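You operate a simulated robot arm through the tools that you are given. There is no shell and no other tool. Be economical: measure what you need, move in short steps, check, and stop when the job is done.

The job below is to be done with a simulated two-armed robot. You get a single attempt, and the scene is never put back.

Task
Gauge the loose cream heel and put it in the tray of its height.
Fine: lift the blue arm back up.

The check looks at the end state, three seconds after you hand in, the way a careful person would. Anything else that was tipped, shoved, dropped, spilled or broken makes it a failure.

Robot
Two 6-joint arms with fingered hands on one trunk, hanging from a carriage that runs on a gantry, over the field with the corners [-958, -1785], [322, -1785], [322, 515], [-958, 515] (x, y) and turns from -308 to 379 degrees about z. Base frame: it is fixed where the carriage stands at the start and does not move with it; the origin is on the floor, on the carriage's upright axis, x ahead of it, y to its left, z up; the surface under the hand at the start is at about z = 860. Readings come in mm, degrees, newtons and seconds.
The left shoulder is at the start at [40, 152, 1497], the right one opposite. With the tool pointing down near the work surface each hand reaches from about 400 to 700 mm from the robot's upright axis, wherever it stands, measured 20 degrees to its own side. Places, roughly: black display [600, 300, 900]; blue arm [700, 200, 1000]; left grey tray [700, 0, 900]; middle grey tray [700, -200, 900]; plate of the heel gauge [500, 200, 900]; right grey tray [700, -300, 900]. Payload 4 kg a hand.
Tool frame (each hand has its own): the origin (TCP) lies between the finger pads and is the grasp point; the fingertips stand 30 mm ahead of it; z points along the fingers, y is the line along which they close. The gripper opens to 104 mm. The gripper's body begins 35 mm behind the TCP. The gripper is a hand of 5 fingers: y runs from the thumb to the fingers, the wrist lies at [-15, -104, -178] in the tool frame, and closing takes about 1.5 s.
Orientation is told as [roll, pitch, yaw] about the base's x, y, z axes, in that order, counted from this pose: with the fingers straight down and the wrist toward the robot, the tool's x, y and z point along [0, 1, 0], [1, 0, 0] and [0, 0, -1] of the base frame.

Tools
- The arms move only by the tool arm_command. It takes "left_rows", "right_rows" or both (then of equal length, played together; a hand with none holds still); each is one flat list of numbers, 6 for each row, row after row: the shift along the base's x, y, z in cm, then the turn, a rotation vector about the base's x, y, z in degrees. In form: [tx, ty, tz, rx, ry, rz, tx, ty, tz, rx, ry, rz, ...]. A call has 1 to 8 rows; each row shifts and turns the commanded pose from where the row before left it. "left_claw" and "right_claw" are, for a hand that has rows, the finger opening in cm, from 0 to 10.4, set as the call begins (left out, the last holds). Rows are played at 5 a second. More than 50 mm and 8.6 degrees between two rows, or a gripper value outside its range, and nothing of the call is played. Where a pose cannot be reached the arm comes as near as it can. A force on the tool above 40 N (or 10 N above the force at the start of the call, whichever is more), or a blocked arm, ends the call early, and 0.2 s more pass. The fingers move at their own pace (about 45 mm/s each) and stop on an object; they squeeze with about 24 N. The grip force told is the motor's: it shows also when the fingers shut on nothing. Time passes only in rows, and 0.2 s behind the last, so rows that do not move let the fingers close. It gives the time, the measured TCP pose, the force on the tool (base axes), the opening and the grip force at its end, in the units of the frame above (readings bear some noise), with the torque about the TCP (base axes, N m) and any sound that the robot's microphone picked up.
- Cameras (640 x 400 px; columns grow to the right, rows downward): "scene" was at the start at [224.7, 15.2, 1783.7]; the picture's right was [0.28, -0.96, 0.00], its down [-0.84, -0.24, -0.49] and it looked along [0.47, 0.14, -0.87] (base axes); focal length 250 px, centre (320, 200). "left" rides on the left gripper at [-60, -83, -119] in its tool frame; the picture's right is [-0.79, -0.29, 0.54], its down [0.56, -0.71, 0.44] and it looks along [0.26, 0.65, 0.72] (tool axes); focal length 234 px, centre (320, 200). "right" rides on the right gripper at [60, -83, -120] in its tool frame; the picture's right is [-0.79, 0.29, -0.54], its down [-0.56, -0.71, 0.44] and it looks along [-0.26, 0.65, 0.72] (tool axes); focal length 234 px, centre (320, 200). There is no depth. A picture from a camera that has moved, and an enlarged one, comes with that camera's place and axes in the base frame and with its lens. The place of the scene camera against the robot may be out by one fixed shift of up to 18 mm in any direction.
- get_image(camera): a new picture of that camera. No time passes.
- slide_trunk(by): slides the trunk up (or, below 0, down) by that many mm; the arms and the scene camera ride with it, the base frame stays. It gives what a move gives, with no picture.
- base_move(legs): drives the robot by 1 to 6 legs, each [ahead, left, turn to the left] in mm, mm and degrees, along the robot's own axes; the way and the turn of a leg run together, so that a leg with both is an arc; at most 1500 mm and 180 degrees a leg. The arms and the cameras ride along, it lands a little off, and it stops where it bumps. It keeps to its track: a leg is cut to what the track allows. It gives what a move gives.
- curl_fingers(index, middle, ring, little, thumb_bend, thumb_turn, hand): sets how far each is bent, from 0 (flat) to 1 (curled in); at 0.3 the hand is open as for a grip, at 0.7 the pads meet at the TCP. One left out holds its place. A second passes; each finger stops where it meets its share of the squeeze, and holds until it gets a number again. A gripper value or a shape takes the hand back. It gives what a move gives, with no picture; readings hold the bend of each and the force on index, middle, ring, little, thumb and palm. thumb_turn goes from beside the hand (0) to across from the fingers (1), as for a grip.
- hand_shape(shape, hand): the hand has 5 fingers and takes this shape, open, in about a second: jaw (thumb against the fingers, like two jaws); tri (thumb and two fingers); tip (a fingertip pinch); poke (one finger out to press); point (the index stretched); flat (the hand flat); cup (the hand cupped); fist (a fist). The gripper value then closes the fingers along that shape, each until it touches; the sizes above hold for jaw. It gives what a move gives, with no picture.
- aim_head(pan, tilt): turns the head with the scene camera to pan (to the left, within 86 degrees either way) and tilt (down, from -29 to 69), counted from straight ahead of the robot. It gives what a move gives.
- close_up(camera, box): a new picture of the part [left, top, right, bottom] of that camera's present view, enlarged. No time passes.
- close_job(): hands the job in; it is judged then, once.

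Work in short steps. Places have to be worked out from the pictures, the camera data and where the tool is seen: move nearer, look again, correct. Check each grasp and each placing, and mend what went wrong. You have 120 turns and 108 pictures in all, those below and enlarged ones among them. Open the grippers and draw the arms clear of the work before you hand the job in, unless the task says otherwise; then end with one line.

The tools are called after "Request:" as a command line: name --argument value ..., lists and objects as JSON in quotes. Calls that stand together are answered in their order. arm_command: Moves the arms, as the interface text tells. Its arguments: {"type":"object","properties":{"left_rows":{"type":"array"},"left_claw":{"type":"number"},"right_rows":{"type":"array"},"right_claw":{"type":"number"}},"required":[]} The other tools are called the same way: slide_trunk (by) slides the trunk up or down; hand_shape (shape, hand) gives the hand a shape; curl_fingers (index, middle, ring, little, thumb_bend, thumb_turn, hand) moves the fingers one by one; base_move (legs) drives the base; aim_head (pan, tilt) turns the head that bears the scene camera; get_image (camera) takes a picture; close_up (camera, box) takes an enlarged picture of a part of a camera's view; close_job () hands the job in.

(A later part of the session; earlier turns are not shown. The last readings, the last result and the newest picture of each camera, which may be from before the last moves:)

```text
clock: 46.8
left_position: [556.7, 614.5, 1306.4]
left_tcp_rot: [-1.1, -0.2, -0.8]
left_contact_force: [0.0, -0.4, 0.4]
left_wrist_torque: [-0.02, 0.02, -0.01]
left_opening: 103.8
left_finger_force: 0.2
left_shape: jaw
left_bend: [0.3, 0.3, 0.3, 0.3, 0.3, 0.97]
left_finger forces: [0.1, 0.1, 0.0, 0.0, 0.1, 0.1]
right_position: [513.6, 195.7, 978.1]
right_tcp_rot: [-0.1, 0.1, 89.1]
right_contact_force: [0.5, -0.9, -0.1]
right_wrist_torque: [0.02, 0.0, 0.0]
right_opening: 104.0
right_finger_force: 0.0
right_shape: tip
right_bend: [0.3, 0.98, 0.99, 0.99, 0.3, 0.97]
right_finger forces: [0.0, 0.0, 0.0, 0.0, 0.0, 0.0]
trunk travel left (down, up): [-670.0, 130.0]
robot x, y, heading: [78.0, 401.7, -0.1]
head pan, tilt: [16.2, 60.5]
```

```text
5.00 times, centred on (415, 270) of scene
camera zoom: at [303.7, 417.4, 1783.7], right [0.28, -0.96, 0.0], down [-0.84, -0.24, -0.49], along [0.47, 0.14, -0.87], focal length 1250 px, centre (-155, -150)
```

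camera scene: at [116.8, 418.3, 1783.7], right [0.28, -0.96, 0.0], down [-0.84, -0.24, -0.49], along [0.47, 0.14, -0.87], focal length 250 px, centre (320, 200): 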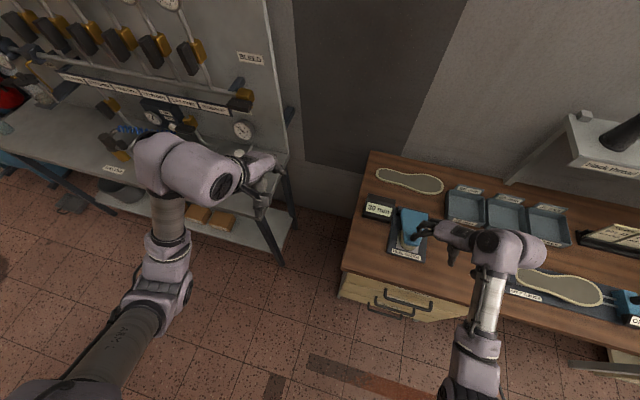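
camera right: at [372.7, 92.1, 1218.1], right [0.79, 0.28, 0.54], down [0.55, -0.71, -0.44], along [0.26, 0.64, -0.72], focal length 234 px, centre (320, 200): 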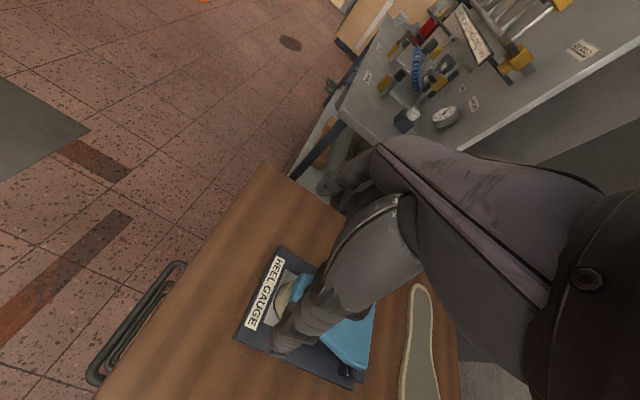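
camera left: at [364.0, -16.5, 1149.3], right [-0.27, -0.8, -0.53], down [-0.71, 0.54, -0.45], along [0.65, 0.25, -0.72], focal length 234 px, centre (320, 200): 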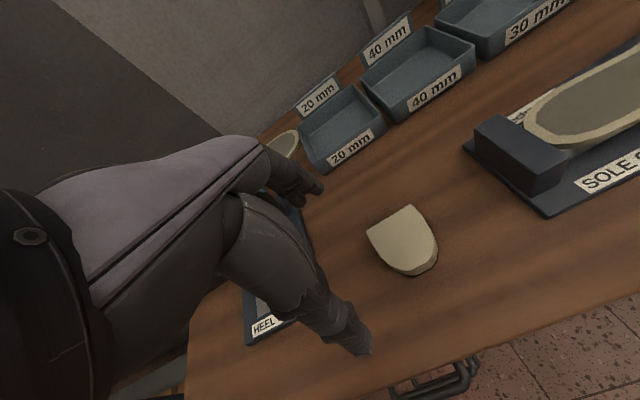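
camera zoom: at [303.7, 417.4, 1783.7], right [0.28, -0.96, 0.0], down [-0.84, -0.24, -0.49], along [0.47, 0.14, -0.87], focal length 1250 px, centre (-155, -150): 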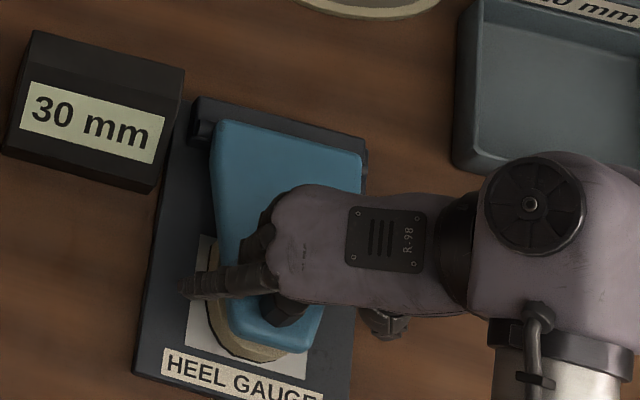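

Knob centred under the TCP, tips ~18 mm below its top. I close the pinch.

Request:
arm_command --right_rows '[0, 0, 0, 0, 0, 0, 0, 0, 0, 0, 0, 0, 0, 0, 0, 0, 0, 0, 0, 0, 0, 0, 0, 0, 0, 0, 0, 0, 0, 0, 0, 0, 0, 0, 0, 0, 0, 0, 0, 0, 0, 0, 0, 0, 0, 0, 0, 0]' --right_claw 0.8

Request:
close_up --camera "right" --box '[150, 150, 450, 400]'

```text
clock: 48.6
left_position: [555.6, 614.3, 1306.1]
left_tcp_rot: [-1.2, -0.2, -0.8]
left_contact_force: [-0.1, 0.2, 0.0]
left_wrist_torque: [-0.02, -0.01, 0.0]
left_opening: 103.8
left_finger_force: 0.1
left_shape: jaw
left_bend: [0.3, 0.3, 0.3, 0.3, 0.3, 0.97]
left_finger forces: [0.1, 0.0, 0.0, 0.0, 0.0, 0.0]
right_position: [512.5, 197.1, 977.5]
right_tcp_rot: [0.1, 0.1, 89.1]
right_contact_force: [-2.5, 0.1, 0.2]
right_wrist_torque: [0.05, 0.06, -0.07]
right_opening: 17.7
right_finger_force: 23.9
right_shape: tip
right_bend: [0.73, 1.0, 1.0, 1.0, 0.74, 1.0]
right_finger forces: [20.9, 0.0, 0.0, 0.0, 20.0, 0.0]
trunk travel left (down, up): [-670.0, 130.0]
robot x, y, heading: [77.5, 400.0, -0.1]
head pan, tilt: [16.2, 60.5]
```

```text
1.60 times, centred on (300, 275) of right
camera zoom: at [452.8, 113.7, 1098.4], right [0.79, 0.28, 0.54], down [0.55, -0.71, -0.44], along [0.27, 0.64, -0.72], focal length 375 px, centre (352, 80)
```

zoom: 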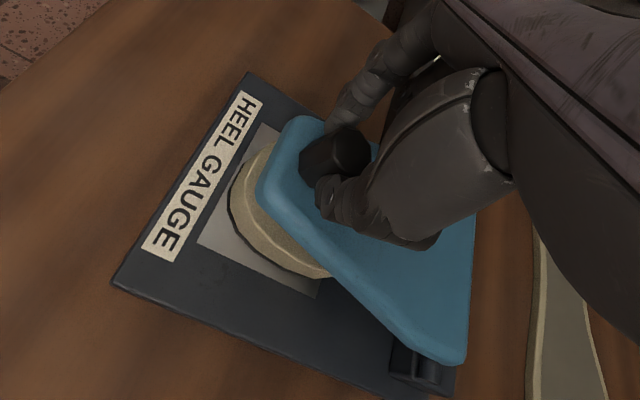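

Pinched on the knob at 17.7 mm with 24 N. With the hinge at ≈(639,898), I carry it along the arc, first ~20°.

Request:
arm_command --right_rows '[0.55, 0, 1.08, 0, 0, 0, 0.67, 0, 1.02, 0, 0, 0, 0.74, 0, 0.96, 0, 0, 0, 0.82, 0, 0.89, 0, 0, 0]'

Request:
get_image --camera "right"

```text
clock: 49.6
left_position: [555.2, 613.9, 1305.7]
left_tcp_rot: [-1.1, -0.2, -0.8]
left_contact_force: [-0.7, 0.3, -0.6]
left_wrist_torque: [-0.01, 0.02, -0.01]
left_opening: 103.8
left_finger_force: 0.1
left_shape: jaw
left_bend: [0.3, 0.3, 0.3, 0.3, 0.3, 0.97]
left_finger forces: [0.0, 0.0, 0.0, 0.0, 0.1, 0.0]
right_position: [539.9, 196.4, 1016.3]
right_tcp_rot: [0.2, 0.0, 89.1]
right_contact_force: [-0.2, -1.7, -1.9]
right_wrist_torque: [0.11, 0.2, -0.01]
right_opening: 17.4
right_finger_force: 24.2
right_shape: tip
right_bend: [0.73, 1.0, 1.0, 1.0, 0.74, 1.0]
right_finger forces: [22.9, 0.1, 0.0, 0.0, 24.1, 0.0]
trunk travel left (down, up): [-670.0, 130.0]
robot x, y, heading: [75.8, 403.4, 0.1]
head pan, tilt: [16.2, 60.5]
```

```text
53 pictures are left
camera right: at [479.9, 114.7, 1138.0], right [0.79, 0.28, 0.54], down [0.55, -0.71, -0.44], along [0.27, 0.64, -0.72], focal length 234 px, centre (320, 200)
```

right: 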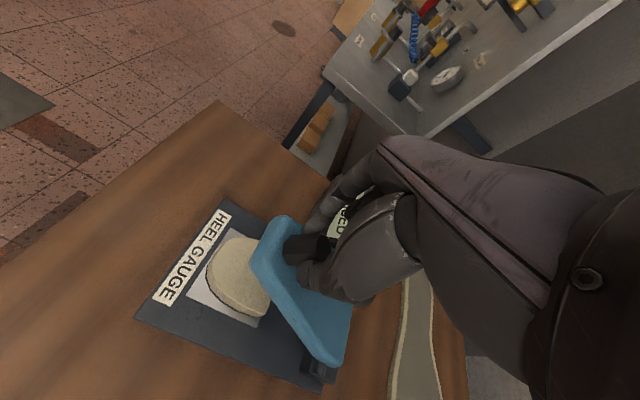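

The arm rises with tiny forces and the heel stays put. Continuing to ~60°.

Request:
arm_command --right_rows '[0.9, 0, 0.82, 0, 0, 0, 0.96, 0, 0.74, 0, 0, 0, 1.02, 0, 0.65, 0, 0, 0, 1.08, 0, 0.56, 0, 0, 0, 1.12, 0, 0.46, 0, 0, 0, 1.16, 0, 0.36, 0, 0, 0, 1.19, 0, 0.26, 0, 0, 0, 1.2, 0, 0.16, 0, 0, 0]'

Request:
get_image --camera "right"

```text
clock: 51.4
left_position: [555.4, 612.7, 1305.9]
left_tcp_rot: [-1.1, -0.3, -0.8]
left_contact_force: [0.0, 0.5, 0.1]
left_wrist_torque: [-0.02, 0.0, -0.03]
left_opening: 103.8
left_finger_force: 0.1
left_shape: jaw
left_bend: [0.3, 0.3, 0.3, 0.3, 0.3, 0.97]
left_finger forces: [0.0, 0.0, 0.1, 0.1, 0.0, 0.0]
right_position: [627.3, 198.1, 1057.1]
right_tcp_rot: [0.0, 0.1, 89.2]
right_contact_force: [-0.6, 0.0, -5.1]
right_wrist_torque: [0.02, 0.08, -0.11]
right_opening: 16.5
right_finger_force: 23.8
right_shape: tip
right_bend: [0.73, 1.0, 1.0, 1.0, 0.74, 1.0]
right_finger forces: [18.1, 0.0, 0.1, 0.0, 16.8, 0.1]
trunk travel left (down, up): [-670.0, 130.0]
robot x, y, heading: [80.0, 401.1, -0.1]
head pan, tilt: [16.2, 60.5]
```

```text
52 pictures are left
camera right: at [567.5, 115.1, 1179.5], right [0.79, 0.28, 0.54], down [0.55, -0.71, -0.44], along [0.27, 0.64, -0.72], focal length 234 px, centre (320, 200)
```

right: 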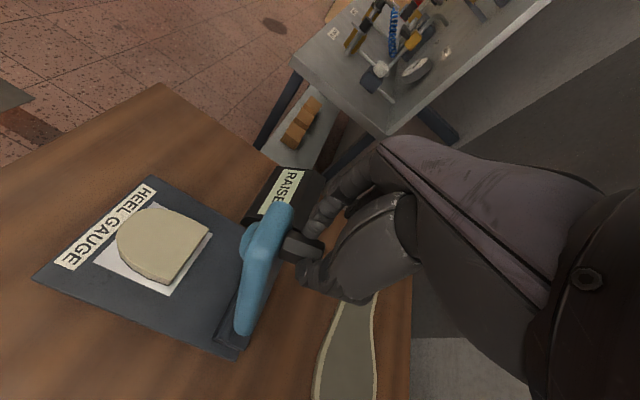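

Nearly vertical, slight downward pull of 5 N; I continue +x with a small descent until it meets its back stop.

Request:
arm_command --right_rows '[1.2, 0, -0.15, 0, 0, 0, 1.2, 0, -0.15, 0, 0, 0, 1.2, 0, -0.2, 0, 0, 0, 1.1, 0, -0.25, 0, 0, 0]'

Request:
get_image --camera "right"

```text
clock: 52.4
left_position: [556.3, 615.2, 1306.3]
left_tcp_rot: [-1.0, -0.2, -0.8]
left_contact_force: [-0.4, 0.5, 0.2]
left_wrist_torque: [0.03, 0.03, 0.0]
left_opening: 103.8
left_finger_force: 0.0
left_shape: jaw
left_bend: [0.3, 0.3, 0.3, 0.3, 0.3, 0.97]
left_finger forces: [0.0, 0.0, 0.0, 0.0, 0.1, 0.1]
right_position: [675.5, 196.1, 1052.2]
right_tcp_rot: [0.0, 0.0, 89.2]
right_contact_force: [-0.6, 2.1, 1.8]
right_wrist_torque: [0.19, 0.15, -0.1]
right_opening: 16.5
right_finger_force: 23.4
right_shape: tip
right_bend: [0.73, 1.0, 1.0, 1.0, 0.74, 1.0]
right_finger forces: [23.2, 0.1, 0.1, 0.0, 16.6, 0.1]
trunk travel left (down, up): [-670.0, 130.0]
robot x, y, heading: [76.9, 402.7, -0.2]
head pan, tilt: [16.2, 60.5]
```

```text
51 pictures are left
camera right: at [614.7, 115.0, 1172.1], right [0.79, 0.28, 0.54], down [0.55, -0.71, -0.44], along [0.27, 0.64, -0.72], focal length 234 px, centre (320, 200)
```

right: 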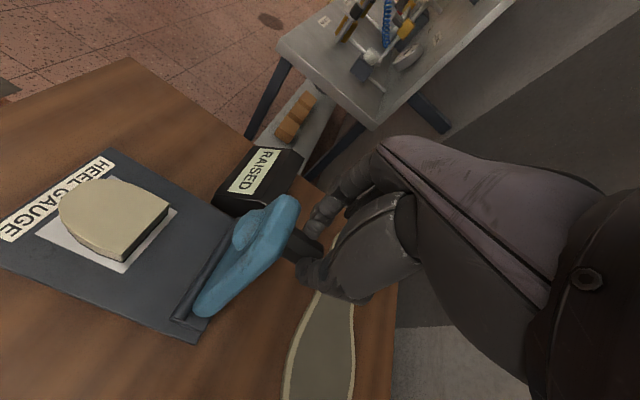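

Past vertical and leaning back; I ease it a bit further toward its stop.

Request:
arm_command --right_rows '[0.6, 0, -0.2, 0, 0, 0, 0.6, 0, -0.2, 0, 0, 0, 0.5, 0, -0.2, 0, 0, 0]'

```text
clock: 53.2
left_position: [555.8, 615.4, 1305.2]
left_tcp_rot: [-1.1, -0.1, -1.0]
left_contact_force: [-0.4, -0.3, 0.9]
left_wrist_torque: [0.03, 0.0, 0.04]
left_opening: 104.1
left_finger_force: 0.1
left_shape: jaw
left_bend: [0.3, 0.3, 0.3, 0.3, 0.3, 0.97]
left_finger forces: [0.1, 0.0, 0.1, 0.0, 0.1, 0.1]
right_position: [692.8, 196.4, 1045.0]
right_tcp_rot: [0.1, 0.1, 89.1]
right_contact_force: [-2.5, -0.2, -2.5]
right_wrist_torque: [0.06, 0.16, -0.06]
right_opening: 16.5
right_finger_force: 24.1
right_shape: tip
right_bend: [0.73, 1.0, 1.0, 1.0, 0.74, 1.0]
right_finger forces: [18.8, 0.1, 0.0, 0.0, 16.2, 0.0]
trunk travel left (down, up): [-670.0, 130.0]
robot x, y, heading: [81.4, 398.5, -0.2]
head pan, tilt: [16.2, 60.5]
```

x-force −2.5 N suggests the stop is reached. I release the knob and see whether the arm stays.

Request:
arm_command --right_rows '[0, 0, 0, 0, 0, 0, 0, 0, 0, 0, 0, 0, 0, 0, 0, 0, 0, 0, 0, 0, 0, 0, 0, 0, 0, 0, 0, 0, 0, 0, 0, 0, 0, 0, 0, 0]' --right_claw 10.4

Request:
get_image --camera "right"

```text
clock: 54.6
left_position: [556.3, 614.5, 1307.3]
left_tcp_rot: [-1.0, -0.2, -0.8]
left_contact_force: [-0.1, -0.3, -0.7]
left_wrist_torque: [0.01, 0.01, 0.01]
left_opening: 103.7
left_finger_force: 0.1
left_shape: jaw
left_bend: [0.3, 0.3, 0.3, 0.3, 0.3, 0.97]
left_finger forces: [0.0, 0.0, 0.0, 0.0, 0.0, 0.0]
right_position: [692.2, 197.2, 1044.4]
right_tcp_rot: [0.0, 0.1, 89.0]
right_contact_force: [-0.1, -0.3, -0.2]
right_wrist_torque: [-0.01, 0.01, -0.03]
right_opening: 103.6
right_finger_force: 0.0
right_shape: tip
right_bend: [0.31, 0.98, 0.99, 0.99, 0.3, 0.97]
right_finger forces: [0.1, 0.1, 0.0, 0.0, 0.1, 0.0]
trunk travel left (down, up): [-670.0, 130.0]
robot x, y, heading: [79.8, 403.8, 0.1]
head pan, tilt: [16.2, 60.5]
```

```text
50 pictures are left
camera right: at [632.0, 115.6, 1166.6], right [0.79, 0.28, 0.54], down [0.55, -0.71, -0.44], along [0.27, 0.64, -0.72], focal length 234 px, centre (320, 200)
```

right: 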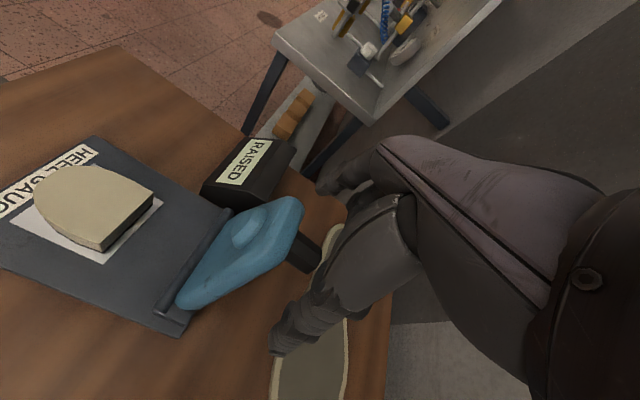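

The arm stays raised and the display says RAISED. I lift the hand straight up, then yaw back and reopen as jaw.

Request:
arm_command --right_rows '[0, 0, 2, 0, 0, 0, 0, 0, 3, 0, 0, 0, 0, 0, 4, 0, 0, 0, 0, 0, 3, 0, 0, 0]'

Request:
arm_command --right_rows '[-3, 0, 0, 0, 0, -8.5, -3, 0, 0, 0, 0, -8.5, -3, 0, 0, 0, 0, -8.5, 0, 0, 0, 0, 0, -8.5, 0, 0, 0, 0, 0, -8.5, 0, 0, 0, 0, 0, -8.5, 0, 0, 0, 0, 0, -8.5, 0, 0, 0, 0, 0, -8.5]'

Request:
get_image --camera "right"

```text
clock: 55.6
left_position: [556.3, 614.3, 1307.2]
left_tcp_rot: [-1.2, -0.3, -0.8]
left_contact_force: [0.2, -0.4, -0.7]
left_wrist_torque: [-0.01, 0.0, 0.0]
left_opening: 103.8
left_finger_force: 0.1
left_shape: jaw
left_bend: [0.3, 0.3, 0.3, 0.3, 0.3, 0.97]
left_finger forces: [0.1, 0.0, 0.0, 0.0, 0.0, 0.0]
right_position: [692.7, 196.2, 1164.2]
right_tcp_rot: [0.2, 0.1, 89.1]
right_contact_force: [0.2, 0.4, -0.8]
right_wrist_torque: [-0.05, -0.01, -0.03]
right_opening: 103.2
right_finger_force: 0.0
right_shape: tip
right_bend: [0.31, 0.98, 0.99, 0.99, 0.3, 0.97]
right_finger forces: [0.0, 0.0, 0.1, 0.0, 0.1, 0.0]
trunk travel left (down, up): [-670.0, 130.0]
robot x, y, heading: [77.5, 402.4, -0.1]
head pan, tilt: [16.2, 60.5]
```

```text
clock: 57.4
left_position: [555.3, 613.9, 1307.2]
left_tcp_rot: [-1.1, -0.2, -0.8]
left_contact_force: [0.3, 0.2, -0.4]
left_wrist_torque: [0.0, 0.03, 0.01]
left_opening: 103.6
left_finger_force: 0.0
left_shape: jaw
left_bend: [0.3, 0.3, 0.3, 0.3, 0.3, 0.97]
left_finger forces: [0.0, 0.0, 0.1, 0.1, 0.0, 0.0]
right_position: [601.4, 196.3, 1165.5]
right_tcp_rot: [0.1, 0.2, 21.0]
right_contact_force: [0.0, 0.6, 0.2]
right_wrist_torque: [0.05, 0.02, 0.0]
right_opening: 103.6
right_finger_force: 0.0
right_shape: tip
right_bend: [0.31, 0.98, 0.99, 0.99, 0.3, 0.97]
right_finger forces: [0.0, 0.1, 0.0, 0.1, 0.1, 0.0]
trunk travel left (down, up): [-670.0, 130.0]
robot x, y, heading: [77.7, 404.1, -0.1]
head pan, tilt: [16.2, 60.5]
```

```text
49 pictures are left
camera right: at [503.0, 223.8, 1286.1], right [0.55, -0.63, 0.54], down [-0.46, -0.77, -0.44], along [0.69, -0.01, -0.72], focal length 234 px, centre (320, 200)
```

right: 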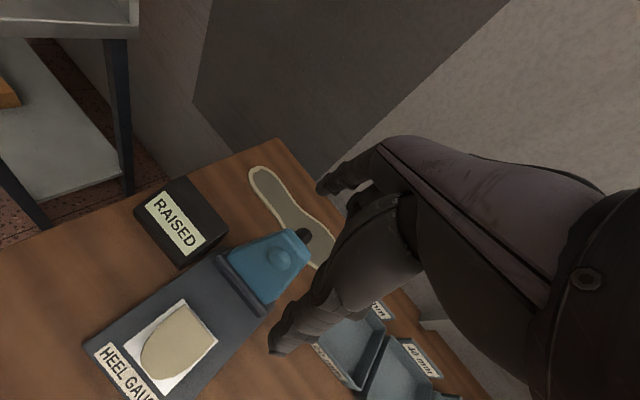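

I finish the yaw, restore the jaw shape, and back the robot to where it placed the heel.

Request:
arm_command --right_rows '[0, 0, 0, 0, 0, -7, 0, 0, 0, 0, 0, -7, 0, 0, 0, 0, 0, -7]'

Request:
hand_shape --hand "right" --shape "jaw"

Request:
base_move --legs '[[-128, 0, 0]]'

Request:
arm_command --right_rows '[1, 0, -4, 0, 0, 0, 1, 0, -4, 0, 0, 0, 1, 0, -4, 0, 0, 0, 1, 0, -2, 0, 0, 0]'

Request:
get_image --camera "right"

```text
clock: 58.2
left_position: [555.6, 614.8, 1306.4]
left_tcp_rot: [-1.1, -0.2, -0.9]
left_contact_force: [-0.5, -0.3, 0.3]
left_wrist_torque: [-0.02, 0.02, -0.01]
left_opening: 103.9
left_finger_force: 0.0
left_shape: jaw
left_bend: [0.3, 0.3, 0.3, 0.3, 0.3, 0.97]
left_finger forces: [0.0, 0.0, 0.1, 0.0, 0.1, 0.1]
right_position: [603.8, 182.5, 1166.3]
right_tcp_rot: [-1.4, -0.1, -0.4]
right_contact_force: [-0.4, 0.1, 0.0]
right_wrist_torque: [0.04, -0.02, 0.0]
right_opening: 103.7
right_finger_force: 0.0
right_shape: tip
right_bend: [0.31, 0.98, 0.99, 0.99, 0.3, 0.97]
right_finger forces: [0.0, 0.0, 0.1, 0.0, 0.1, 0.0]
trunk travel left (down, up): [-670.0, 130.0]
robot x, y, heading: [78.7, 399.4, -0.3]
head pan, tilt: [16.2, 60.5]
```

```text
clock: 59.1
left_position: [556.1, 614.4, 1306.0]
left_tcp_rot: [-1.1, -0.1, -0.8]
left_contact_force: [-0.2, 0.0, -0.2]
left_wrist_torque: [0.03, -0.01, 0.04]
left_opening: 103.8
left_finger_force: 0.2
left_shape: jaw
left_bend: [0.3, 0.3, 0.3, 0.3, 0.3, 0.97]
left_finger forces: [0.0, 0.0, 0.1, 0.0, 0.0, 0.0]
right_position: [602.6, 184.4, 1166.4]
right_tcp_rot: [-1.4, 0.0, -0.3]
right_contact_force: [-0.2, 0.6, -0.9]
right_wrist_torque: [-0.02, 0.02, 0.0]
right_opening: 103.5
right_finger_force: 0.1
right_shape: jaw
right_bend: [0.3, 0.3, 0.3, 0.3, 0.3, 0.97]
right_finger forces: [0.0, 0.1, 0.1, 0.0, 0.0, 0.0]
trunk travel left (down, up): [-670.0, 130.0]
robot x, y, heading: [77.6, 400.4, 0.1]
head pan, tilt: [16.2, 60.5]
```

```text
clock: 60.4
left_position: [432.9, 615.9, 1306.0]
left_tcp_rot: [-1.2, -0.4, -0.7]
left_contact_force: [-0.3, 0.1, -0.6]
left_wrist_torque: [0.03, -0.02, 0.01]
left_opening: 104.0
left_finger_force: 0.0
left_shape: jaw
left_bend: [0.3, 0.3, 0.3, 0.3, 0.3, 0.97]
left_finger forces: [0.0, 0.0, 0.0, 0.0, 0.0, 0.0]
right_position: [479.7, 185.3, 1164.5]
right_tcp_rot: [-1.4, 0.0, -0.3]
right_contact_force: [-0.8, -0.1, 0.1]
right_wrist_torque: [0.0, 0.03, 0.02]
right_opening: 103.6
right_finger_force: 0.1
right_shape: jaw
right_bend: [0.3, 0.3, 0.3, 0.3, 0.3, 0.97]
right_finger forces: [0.0, 0.0, 0.0, 0.1, 0.0, 0.1]
trunk travel left (down, up): [-670.0, 130.0]
robot x, y, heading: [-41.7, 403.6, -0.1]
head pan, tilt: [16.2, 60.5]
```

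```text
clock: 61.4
left_position: [434.1, 614.9, 1306.0]
left_tcp_rot: [-1.0, -0.2, -0.8]
left_contact_force: [-0.1, 0.1, -0.5]
left_wrist_torque: [0.03, -0.01, 0.0]
left_opening: 103.8
left_finger_force: 0.1
left_shape: jaw
left_bend: [0.3, 0.3, 0.3, 0.3, 0.3, 0.97]
left_finger forces: [0.0, 0.0, 0.0, 0.0, 0.1, 0.1]
right_position: [521.1, 183.2, 1024.0]
right_tcp_rot: [-1.4, 0.3, -0.2]
right_contact_force: [0.5, -0.5, -0.1]
right_wrist_torque: [-0.01, -0.03, 0.01]
right_opening: 103.9
right_finger_force: 0.1
right_shape: jaw
right_bend: [0.3, 0.3, 0.3, 0.3, 0.3, 0.97]
right_finger forces: [0.0, 0.0, 0.0, 0.1, 0.0, 0.0]
trunk travel left (down, up): [-670.0, 130.0]
robot x, y, heading: [-41.9, 403.2, 0.2]
head pan, tilt: [16.2, 60.5]
```

```text
48 pictures are left
camera right: at [438.8, 247.0, 1142.6], right [0.29, -0.78, 0.56], down [-0.71, -0.57, -0.42], along [0.64, -0.28, -0.71], focal length 234 px, centre (320, 200)
```

right: 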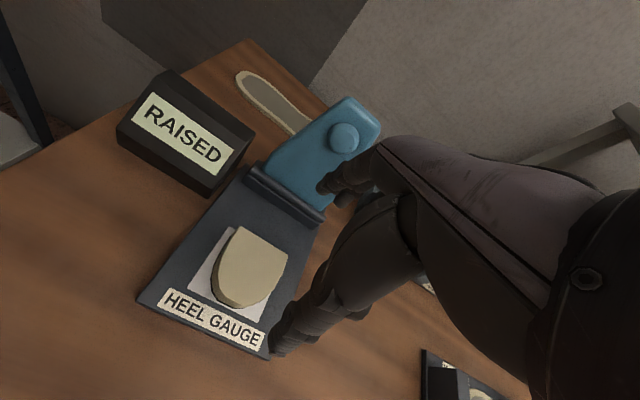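

The heel hasn't moved (centre ≈ (525,195)). I align and descend to the same grasp height as when placing.

Request:
arm_command --right_rows '[0.4, 1.3, -3, 1.4, -0.3, 0.2, 0, 0, -3, 0, 0, 0, 0, 0, -3, 0, 0, 0, 0, 0, -1.6, 0, 0, 0]'

Request:
get_image --camera "right"

```text
clock: 62.4
left_position: [433.4, 615.7, 1306.9]
left_tcp_rot: [-1.2, -0.1, -0.7]
left_contact_force: [0.3, 0.0, 0.0]
left_wrist_torque: [-0.04, -0.01, 0.01]
left_opening: 103.8
left_finger_force: 0.1
left_shape: jaw
left_bend: [0.3, 0.3, 0.3, 0.3, 0.3, 0.97]
left_finger forces: [0.0, 0.0, 0.0, 0.0, 0.1, 0.0]
right_position: [525.9, 197.2, 915.8]
right_tcp_rot: [-0.1, -0.2, 0.0]
right_contact_force: [-0.5, -0.4, -0.5]
right_wrist_torque: [0.01, 0.02, -0.02]
right_opening: 103.6
right_finger_force: 0.1
right_shape: jaw
right_bend: [0.3, 0.3, 0.3, 0.3, 0.3, 0.97]
right_finger forces: [0.0, 0.0, 0.0, 0.1, 0.0, 0.0]
trunk travel left (down, up): [-670.0, 130.0]
robot x, y, heading: [-43.6, 402.2, 0.1]
head pan, tilt: [16.2, 60.5]
```

```text
47 pictures are left
camera right: at [443.4, 258.4, 1037.1], right [0.29, -0.79, 0.54], down [-0.7, -0.56, -0.44], along [0.65, -0.26, -0.71], focal length 234 px, centre (320, 200)
```

right: 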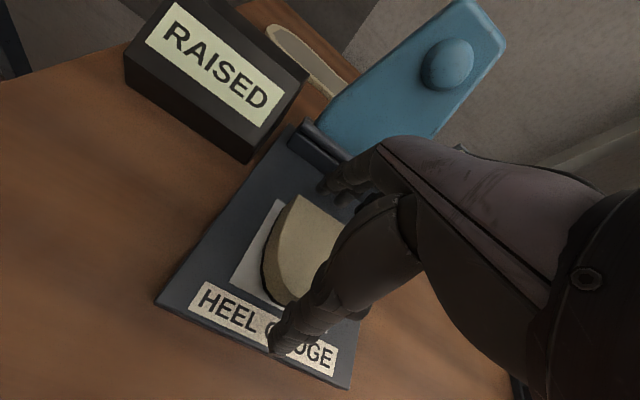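

Same relation as before. Lower 7 mm and close.

Request:
arm_command --right_rows '[0, -0.1, -0.7, 0, 0, 0]'

Request:
arm_command --right_rows '[0, 0, 0, 0, 0, 0, 0, 0, 0, 0, 0, 0, 0, 0, 0, 0, 0, 0, 0, 0, 0, 0, 0, 0, 0, 0, 0, 0, 0, 0, 0, 0, 0, 0, 0, 0, 0, 0, 0, 0, 0, 0, 0, 0, 0, 0, 0, 0]' --right_claw 4.0

Request:
arm_command --right_rows '[0, 0, 1.5, 0, 0, 0, 0, 0, 2, 0, 0, 0, 0, 0, 3, 0, 0, 0, 0, 0, 3, 0, 0, 0]'

Request:
get_image --camera "right"

```text
clock: 62.8
left_position: [434.0, 615.7, 1306.3]
left_tcp_rot: [-1.1, -0.2, -0.7]
left_contact_force: [-0.8, 0.0, 0.1]
left_wrist_torque: [-0.02, 0.01, -0.02]
left_opening: 103.6
left_finger_force: 0.0
left_shape: jaw
left_bend: [0.3, 0.3, 0.3, 0.3, 0.3, 0.97]
left_finger forces: [0.0, 0.0, 0.2, 0.1, 0.0, 0.0]
right_position: [526.7, 196.7, 910.6]
right_tcp_rot: [-0.1, -0.1, 0.0]
right_contact_force: [-0.3, -0.5, 0.3]
right_wrist_torque: [0.03, -0.02, 0.0]
right_opening: 103.6
right_finger_force: 0.1
right_shape: jaw
right_bend: [0.3, 0.3, 0.3, 0.3, 0.3, 0.97]
right_finger forces: [0.0, 0.1, 0.0, 0.0, 0.1, 0.1]
trunk travel left (down, up): [-670.0, 130.0]
robot x, y, heading: [-45.9, 401.8, -0.1]
head pan, tilt: [16.2, 60.5]
```

```text
clock: 64.6
left_position: [431.8, 616.4, 1305.9]
left_tcp_rot: [-1.1, -0.2, -0.7]
left_contact_force: [0.2, -0.3, -0.3]
left_wrist_torque: [-0.02, -0.06, -0.02]
left_opening: 103.8
left_finger_force: 0.1
left_shape: jaw
left_bend: [0.3, 0.3, 0.3, 0.3, 0.3, 0.97]
left_finger forces: [0.1, 0.0, 0.0, 0.0, 0.0, 0.1]
right_position: [525.7, 197.4, 910.5]
right_tcp_rot: [0.1, -0.1, 0.0]
right_contact_force: [0.1, 0.0, 0.0]
right_wrist_torque: [0.0, 0.02, 0.02]
right_opening: 62.7
right_finger_force: 24.1
right_shape: jaw
right_bend: [0.74, 0.43, 0.4, 0.7, 0.6, 0.99]
right_finger forces: [11.8, 6.8, 2.8, 0.0, 21.4, 0.0]
trunk travel left (down, up): [-670.0, 130.0]
robot x, y, heading: [-44.7, 404.3, 0.0]
head pan, tilt: [16.2, 60.5]
```

```text
clock: 65.6
left_position: [432.8, 616.8, 1308.0]
left_tcp_rot: [-1.2, -0.3, -0.7]
left_contact_force: [-0.3, 0.2, 0.1]
left_wrist_torque: [0.02, 0.0, -0.01]
left_opening: 103.7
left_finger_force: 0.2
left_shape: jaw
left_bend: [0.3, 0.3, 0.3, 0.3, 0.3, 0.97]
left_finger forces: [0.1, 0.0, 0.0, 0.1, 0.0, 0.0]
right_position: [525.6, 194.0, 1006.6]
right_tcp_rot: [-0.1, -0.2, 0.1]
right_contact_force: [-0.5, 0.4, -1.6]
right_wrist_torque: [0.01, -0.01, 0.01]
right_opening: 62.9
right_finger_force: 24.2
right_shape: jaw
right_bend: [0.74, 0.43, 0.4, 0.7, 0.6, 0.99]
right_finger forces: [11.8, 6.8, 2.8, 0.0, 21.4, 0.1]
trunk travel left (down, up): [-670.0, 130.0]
robot x, y, heading: [-43.8, 403.1, 0.1]
head pan, tilt: [16.2, 60.5]
```

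```text
46 pictures are left
camera right: at [443.0, 256.6, 1127.2], right [0.29, -0.79, 0.54], down [-0.7, -0.56, -0.44], along [0.65, -0.26, -0.72], focal length 234 px, centre (320, 200)
```

right: 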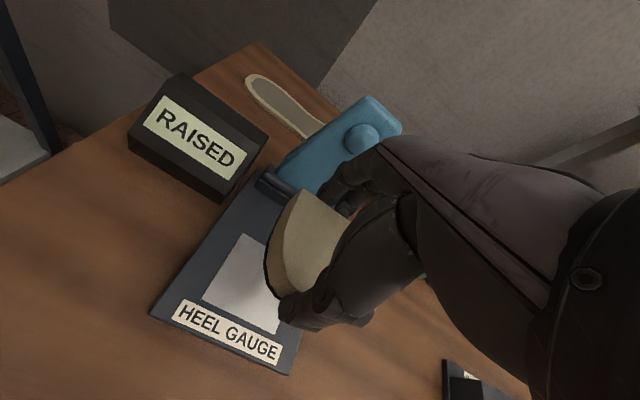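

Heel held again, gauge arm up. The 30 mm tray is the rightmost (≈(745,−320)). I drive right first, then look.

Request:
base_move --legs '[[0, -515, 0]]'

Request:
get_image --camera "right"

Request:
get_image --camera "scene"

```text
clock: 68.7
left_position: [431.5, 69.6, 1306.6]
left_tcp_rot: [-1.2, -0.3, -1.6]
left_contact_force: [-0.2, 0.8, 0.1]
left_wrist_torque: [0.02, 0.0, -0.01]
left_opening: 103.7
left_finger_force: 0.0
left_shape: jaw
left_bend: [0.3, 0.3, 0.3, 0.3, 0.3, 0.97]
left_finger forces: [0.0, 0.1, 0.1, 0.1, 0.0, 0.0]
right_position: [519.0, -350.9, 1006.7]
right_tcp_rot: [0.0, -0.2, -0.8]
right_contact_force: [0.5, -0.1, -1.0]
right_wrist_torque: [-0.02, 0.01, -0.01]
right_opening: 62.9
right_finger_force: 23.9
right_shape: jaw
right_bend: [0.74, 0.43, 0.4, 0.7, 0.6, 0.99]
right_finger forces: [11.8, 6.8, 2.8, 0.0, 21.3, 0.0]
trunk travel left (down, up): [-670.0, 130.0]
robot x, y, heading: [-49.1, -134.5, -1.1]
head pan, tilt: [16.2, 60.5]
```

```text
45 pictures are left
camera right: at [436.2, -289.7, 1126.9], right [0.27, -0.79, 0.54], down [-0.71, -0.55, -0.44], along [0.65, -0.27, -0.72], focal length 234 px, centre (320, 200)
```

right: 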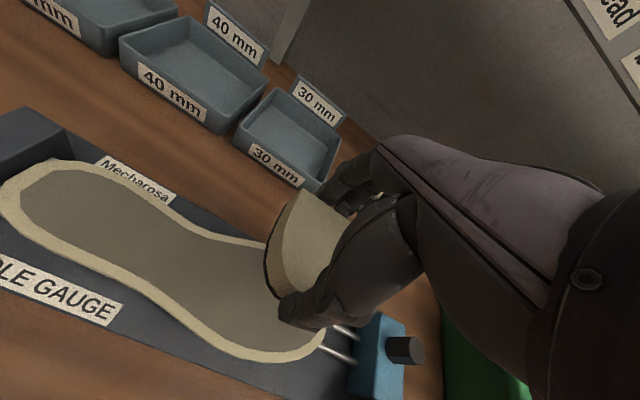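

```text
44 pictures are left
camera scene: at [177.0, -124.5, 1783.7], right [0.26, -0.96, 0.0], down [-0.84, -0.23, -0.49], along [0.48, 0.13, -0.87], focal length 250 px, centre (320, 200)
```

scene: 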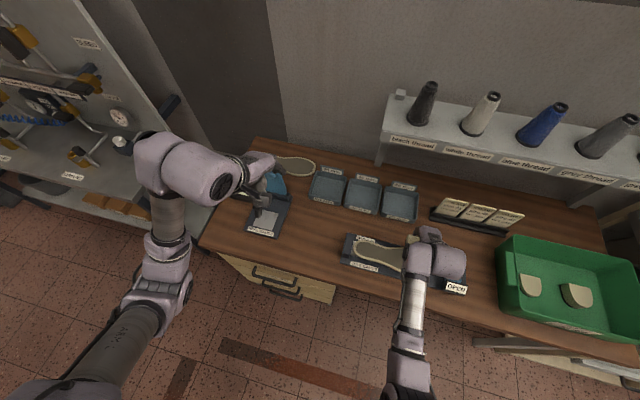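

Heel is intact in the hand. The 30 mm tray centre works out at ≈ (737,−308). I drive forward 140, left 30 with a slight turn back to straight.

Request:
base_move --legs '[[140, 32, 1]]'

Request:
get_image --camera "right"

Request:
get_image --camera "scene"

```text
clock: 70.0
left_position: [567.3, 108.1, 1305.9]
left_tcp_rot: [-1.1, -0.4, -0.6]
left_contact_force: [-0.1, 0.6, 1.1]
left_wrist_torque: [-0.01, 0.0, -0.02]
left_opening: 103.8
left_finger_force: 0.1
left_shape: jaw
left_bend: [0.3, 0.3, 0.3, 0.3, 0.3, 0.97]
left_finger forces: [0.0, 0.0, 0.1, 0.1, 0.1, 0.0]
right_position: [658.8, -312.0, 1005.9]
right_tcp_rot: [0.0, -0.1, 0.2]
right_contact_force: [0.8, -0.4, -0.2]
right_wrist_torque: [0.02, 0.03, -0.01]
right_opening: 62.7
right_finger_force: 24.1
right_shape: jaw
right_bend: [0.74, 0.43, 0.4, 0.7, 0.6, 0.99]
right_finger forces: [11.8, 6.8, 2.8, 0.0, 21.4, 0.1]
trunk travel left (down, up): [-670.0, 130.0]
robot x, y, heading: [91.2, -105.7, 0.1]
head pan, tilt: [16.2, 60.5]
```

```text
43 pictures are left
camera right: at [576.2, -250.7, 1127.0], right [0.29, -0.79, 0.54], down [-0.7, -0.56, -0.44], along [0.65, -0.26, -0.72], focal length 234 px, centre (320, 200)
```

right: 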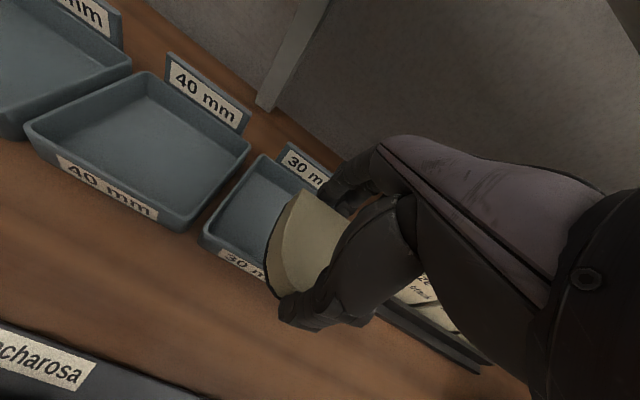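

```text
42 pictures are left
camera scene: at [314.1, -89.9, 1783.8], right [0.28, -0.96, 0.0], down [-0.84, -0.24, -0.49], along [0.47, 0.14, -0.87], focal length 250 px, centre (320, 200)
```

scene: 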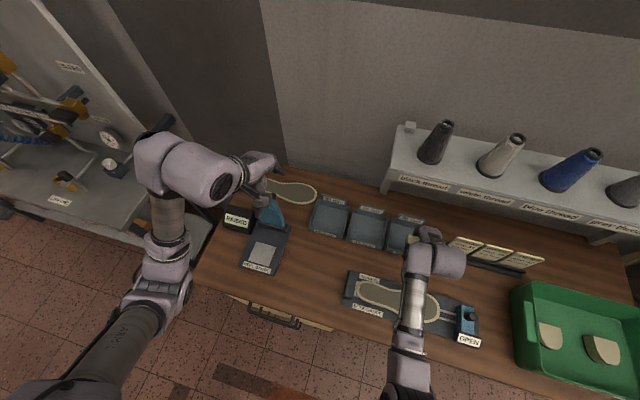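

Corner geometry: tray outer x 669–785, y −372…−238, so centre ≈ (727,−305). I move the hand over that centre and look.

Request:
arm_command --right_rows '[3.4, 0.3, 0, 0, 0, 0, 3.3, 0.3, 0, 0, 0, 0, 0, 0, -2, 0, 0, 0]'

Request:
get_image --camera "right"

Request:
close_up --camera "scene" --box '[340, 170, 500, 290]'

```text
clock: 70.8
left_position: [565.6, 109.0, 1305.5]
left_tcp_rot: [-1.1, -0.3, -0.6]
left_contact_force: [0.1, 0.1, -0.3]
left_wrist_torque: [-0.01, 0.02, 0.01]
left_opening: 103.8
left_finger_force: 0.1
left_shape: jaw
left_bend: [0.3, 0.3, 0.3, 0.3, 0.3, 0.97]
left_finger forces: [0.1, 0.1, 0.2, 0.0, 0.1, 0.0]
right_position: [725.4, -307.7, 988.2]
right_tcp_rot: [0.1, -0.2, 0.1]
right_contact_force: [0.7, 0.1, -0.2]
right_wrist_torque: [-0.01, 0.01, 0.01]
right_opening: 62.7
right_finger_force: 23.6
right_shape: jaw
right_bend: [0.74, 0.43, 0.4, 0.7, 0.6, 0.99]
right_finger forces: [11.7, 6.8, 2.8, 0.0, 21.4, 0.1]
trunk travel left (down, up): [-670.0, 130.0]
robot x, y, heading: [88.9, -105.6, -0.2]
head pan, tilt: [16.2, 60.5]
```

```text
41 pictures are left
camera right: at [642.0, -246.5, 1108.5], right [0.29, -0.79, 0.54], down [-0.7, -0.56, -0.44], along [0.65, -0.26, -0.72], focal length 234 px, centre (320, 200)
```

right: 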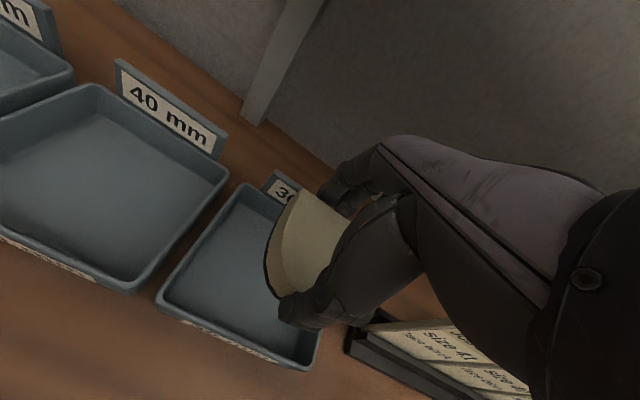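

```text
3.33 times, centred on (420, 230) of scene
camera zoom: at [313.8, -89.9, 1783.7], right [0.28, -0.96, 0.0], down [-0.84, -0.24, -0.49], along [0.47, 0.14, -0.87], focal length 834 px, centre (-13, 100)
```

zoom: 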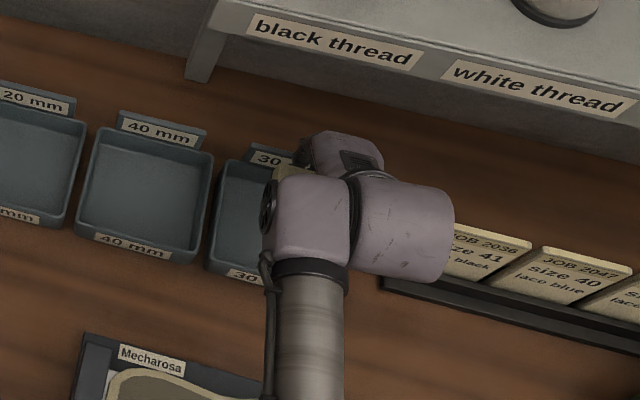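

Rim corners confirm centre (725,−302). I shift 4 mm and lower to TCP 935 (tips near rim level).

Request:
arm_command --right_rows '[0, 0.5, -1.8, 0, 0, 0, 0, 0, -1.8, 0, 0, 0, 0, 0, -1.7, 0, 0, 0]'

Request:
get_image --camera "right"

```text
clock: 71.6
left_position: [566.2, 109.0, 1306.2]
left_tcp_rot: [-1.2, -0.2, -0.7]
left_contact_force: [0.2, -0.1, -0.4]
left_wrist_torque: [0.01, -0.01, -0.01]
left_opening: 103.7
left_finger_force: 0.1
left_shape: jaw
left_bend: [0.3, 0.3, 0.3, 0.3, 0.3, 0.97]
left_finger forces: [0.0, 0.0, 0.1, 0.0, 0.0, 0.1]
right_position: [725.9, -301.4, 933.7]
right_tcp_rot: [-0.1, -0.2, 0.1]
right_contact_force: [-0.2, 0.1, -1.1]
right_wrist_torque: [-0.04, 0.0, -0.01]
right_opening: 62.4
right_finger_force: 24.0
right_shape: jaw
right_bend: [0.74, 0.43, 0.4, 0.7, 0.6, 0.99]
right_finger forces: [11.8, 6.7, 2.7, 0.0, 21.4, 0.0]
trunk travel left (down, up): [-670.0, 130.0]
robot x, y, heading: [89.6, -106.0, 0.1]
head pan, tilt: [16.2, 60.5]
```

```text
39 pictures are left
camera right: at [644.1, -240.4, 1055.1], right [0.29, -0.79, 0.54], down [-0.7, -0.56, -0.44], along [0.65, -0.26, -0.72], focal length 234 px, centre (320, 200)
```

right: 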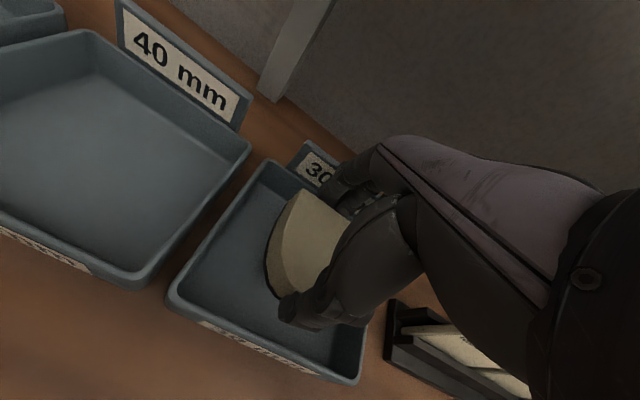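

Clearance in front looks larger than toward the label card, so I shift −5 mm in x and lower in small steps.

Request:
arm_command --right_rows '[-0.5, 0, -0.6, 0, 0, 0, 0, 0, -0.6, 0, 0, 0, 0, 0, -0.5, 0, 0, 0, 0, 0, -0.4, 0, 0, 0]'

Request:
get_image --camera "right"

```text
clock: 72.6
left_position: [565.4, 107.1, 1307.8]
left_tcp_rot: [-1.1, -0.2, -0.7]
left_contact_force: [-0.3, -0.4, 0.6]
left_wrist_torque: [0.01, 0.03, 0.04]
left_opening: 103.9
left_finger_force: 0.1
left_shape: jaw
left_bend: [0.3, 0.3, 0.3, 0.3, 0.3, 0.97]
left_finger forces: [0.0, 0.0, 0.1, 0.0, 0.0, 0.0]
right_position: [722.1, -303.4, 914.2]
right_tcp_rot: [-0.1, -0.3, 0.2]
right_contact_force: [0.9, 0.0, -0.4]
right_wrist_torque: [-0.04, 0.02, 0.0]
right_opening: 62.5
right_finger_force: 24.2
right_shape: jaw
right_bend: [0.74, 0.43, 0.4, 0.7, 0.6, 0.99]
right_finger forces: [11.7, 6.8, 2.8, 0.0, 21.5, 0.1]
trunk travel left (down, up): [-670.0, 130.0]
robot x, y, heading: [89.6, -106.5, -0.0]
head pan, tilt: [16.2, 60.5]
```

```text
38 pictures are left
camera right: at [639.0, -240.7, 1034.3], right [0.29, -0.79, 0.54], down [-0.7, -0.56, -0.44], along [0.65, -0.26, -0.72], focal length 234 px, centre (320, 200)
```

right: 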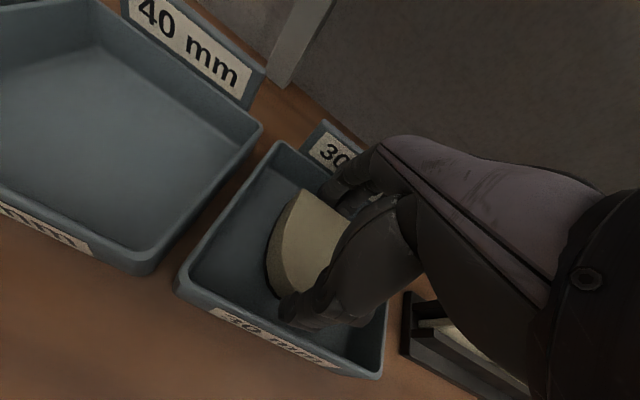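

Still free; a few more 2 mm steps to touch the floor.

Request:
arm_command --right_rows '[0, 0, -0.3, 0, 0, 0, 0, 0, -0.2, 0, 0, 0, 0, 0, -0.2, 0, 0, 0, 0, 0, -0.2, 0, 0, 0]'

```text
clock: 73.6
left_position: [566.2, 107.4, 1305.9]
left_tcp_rot: [-1.1, -0.4, -0.6]
left_contact_force: [0.2, -0.3, -0.3]
left_wrist_torque: [0.03, 0.02, 0.0]
left_opening: 104.0
left_finger_force: 0.1
left_shape: jaw
left_bend: [0.3, 0.3, 0.3, 0.3, 0.3, 0.97]
left_finger forces: [0.1, 0.1, 0.0, 0.1, 0.1, 0.0]
right_position: [722.4, -299.7, 904.1]
right_tcp_rot: [0.0, -0.3, 0.0]
right_contact_force: [2.7, -0.3, 1.5]
right_wrist_torque: [0.0, 0.1, 0.0]
right_opening: 62.7
right_finger_force: 24.2
right_shape: jaw
right_bend: [0.74, 0.43, 0.4, 0.7, 0.6, 0.99]
right_finger forces: [12.4, 7.1, 3.1, 0.0, 26.1, 0.1]
trunk travel left (down, up): [-670.0, 130.0]
robot x, y, heading: [90.4, -106.4, 0.1]
head pan, tilt: [16.2, 60.5]
```

First light contact. I open only a little (7.2 cm) so the fingers don't press the walls.

Request:
arm_command --right_rows '[0, 0, 0, 0, 0, 0, 0, 0, 0, 0, 0, 0, 0, 0, 0, 0, 0, 0]' --right_claw 7.3

Request:
get_image --camera "right"

```text
clock: 74.4
left_position: [566.6, 107.8, 1305.2]
left_tcp_rot: [-1.0, -0.2, -0.7]
left_contact_force: [0.2, 0.0, -0.6]
left_wrist_torque: [0.04, 0.0, -0.01]
left_opening: 103.8
left_finger_force: 0.1
left_shape: jaw
left_bend: [0.3, 0.3, 0.3, 0.3, 0.3, 0.97]
left_finger forces: [0.0, 0.1, 0.1, 0.0, 0.0, 0.0]
right_position: [722.5, -301.0, 903.2]
right_tcp_rot: [0.0, -0.2, 0.1]
right_contact_force: [2.6, 0.7, -0.5]
right_wrist_torque: [-0.03, -0.04, -0.05]
right_opening: 71.2
right_finger_force: 0.0
right_shape: jaw
right_bend: [0.27, 0.37, 0.34, 0.31, 0.6, 0.99]
right_finger forces: [0.0, 0.0, 0.0, 0.0, 2.7, 0.0]
trunk travel left (down, up): [-670.0, 130.0]
robot x, y, heading: [90.3, -106.5, 0.2]
head pan, tilt: [16.2, 60.5]
```

```text
37 pictures are left
camera right: at [638.4, -239.8, 1023.9], right [0.29, -0.79, 0.54], down [-0.7, -0.56, -0.44], along [0.65, -0.26, -0.72], focal length 234 px, centre (320, 200)
```

right: 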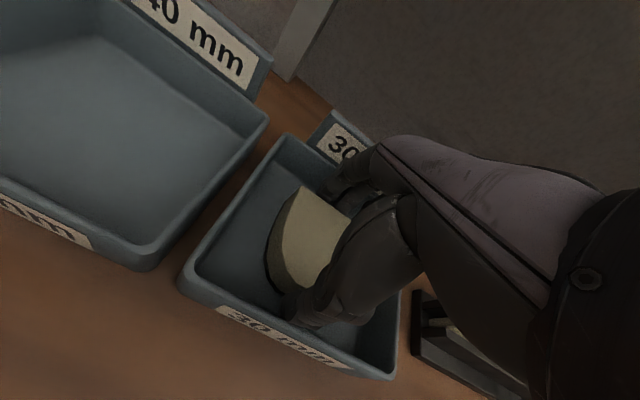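

Fingers are free of the heel; the thumb lightly touches the near wall (2.6 N). I ease 4 mm away from it and lift straight up slowly.

Request:
arm_command --right_rows '[0.4, 0, 0.2, 0, 0, 0, 0, 0, 0.6, 0, 0, 0, 0, 0, 1, 0, 0, 0]'

Request:
get_image --camera "right"

```text
clock: 75.2
left_position: [566.7, 106.6, 1306.8]
left_tcp_rot: [-1.1, -0.2, -0.7]
left_contact_force: [-0.1, 0.2, 0.4]
left_wrist_torque: [0.03, -0.01, -0.01]
left_opening: 104.0
left_finger_force: 0.0
left_shape: jaw
left_bend: [0.3, 0.3, 0.3, 0.3, 0.3, 0.97]
left_finger forces: [0.0, 0.0, 0.0, 0.1, 0.0, 0.1]
right_position: [724.2, -299.7, 923.5]
right_tcp_rot: [-0.1, -0.1, 0.0]
right_contact_force: [-0.6, -0.1, -0.1]
right_wrist_torque: [0.0, 0.01, 0.02]
right_opening: 72.9
right_finger_force: 0.1
right_shape: jaw
right_bend: [0.27, 0.37, 0.34, 0.31, 0.58, 0.99]
right_finger forces: [0.1, 0.0, 0.0, 0.1, 0.0, 0.0]
trunk travel left (down, up): [-670.0, 130.0]
robot x, y, heading: [89.4, -106.2, -0.0]
head pan, tilt: [16.2, 60.5]
```

```text
36 pictures are left
camera right: at [641.6, -239.0, 1043.5], right [0.29, -0.79, 0.54], down [-0.7, -0.56, -0.44], along [0.65, -0.26, -0.72], focal length 234 px, centre (320, 200)
```

right: 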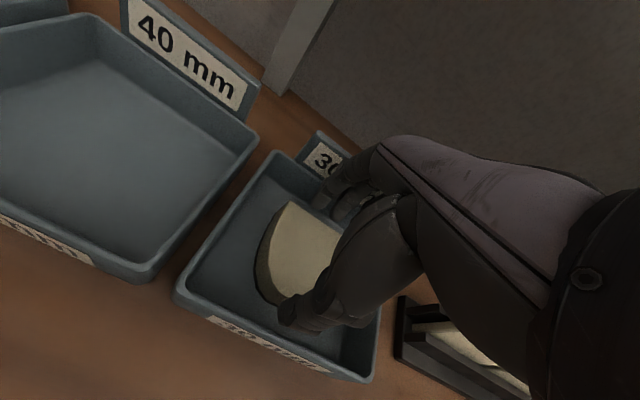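

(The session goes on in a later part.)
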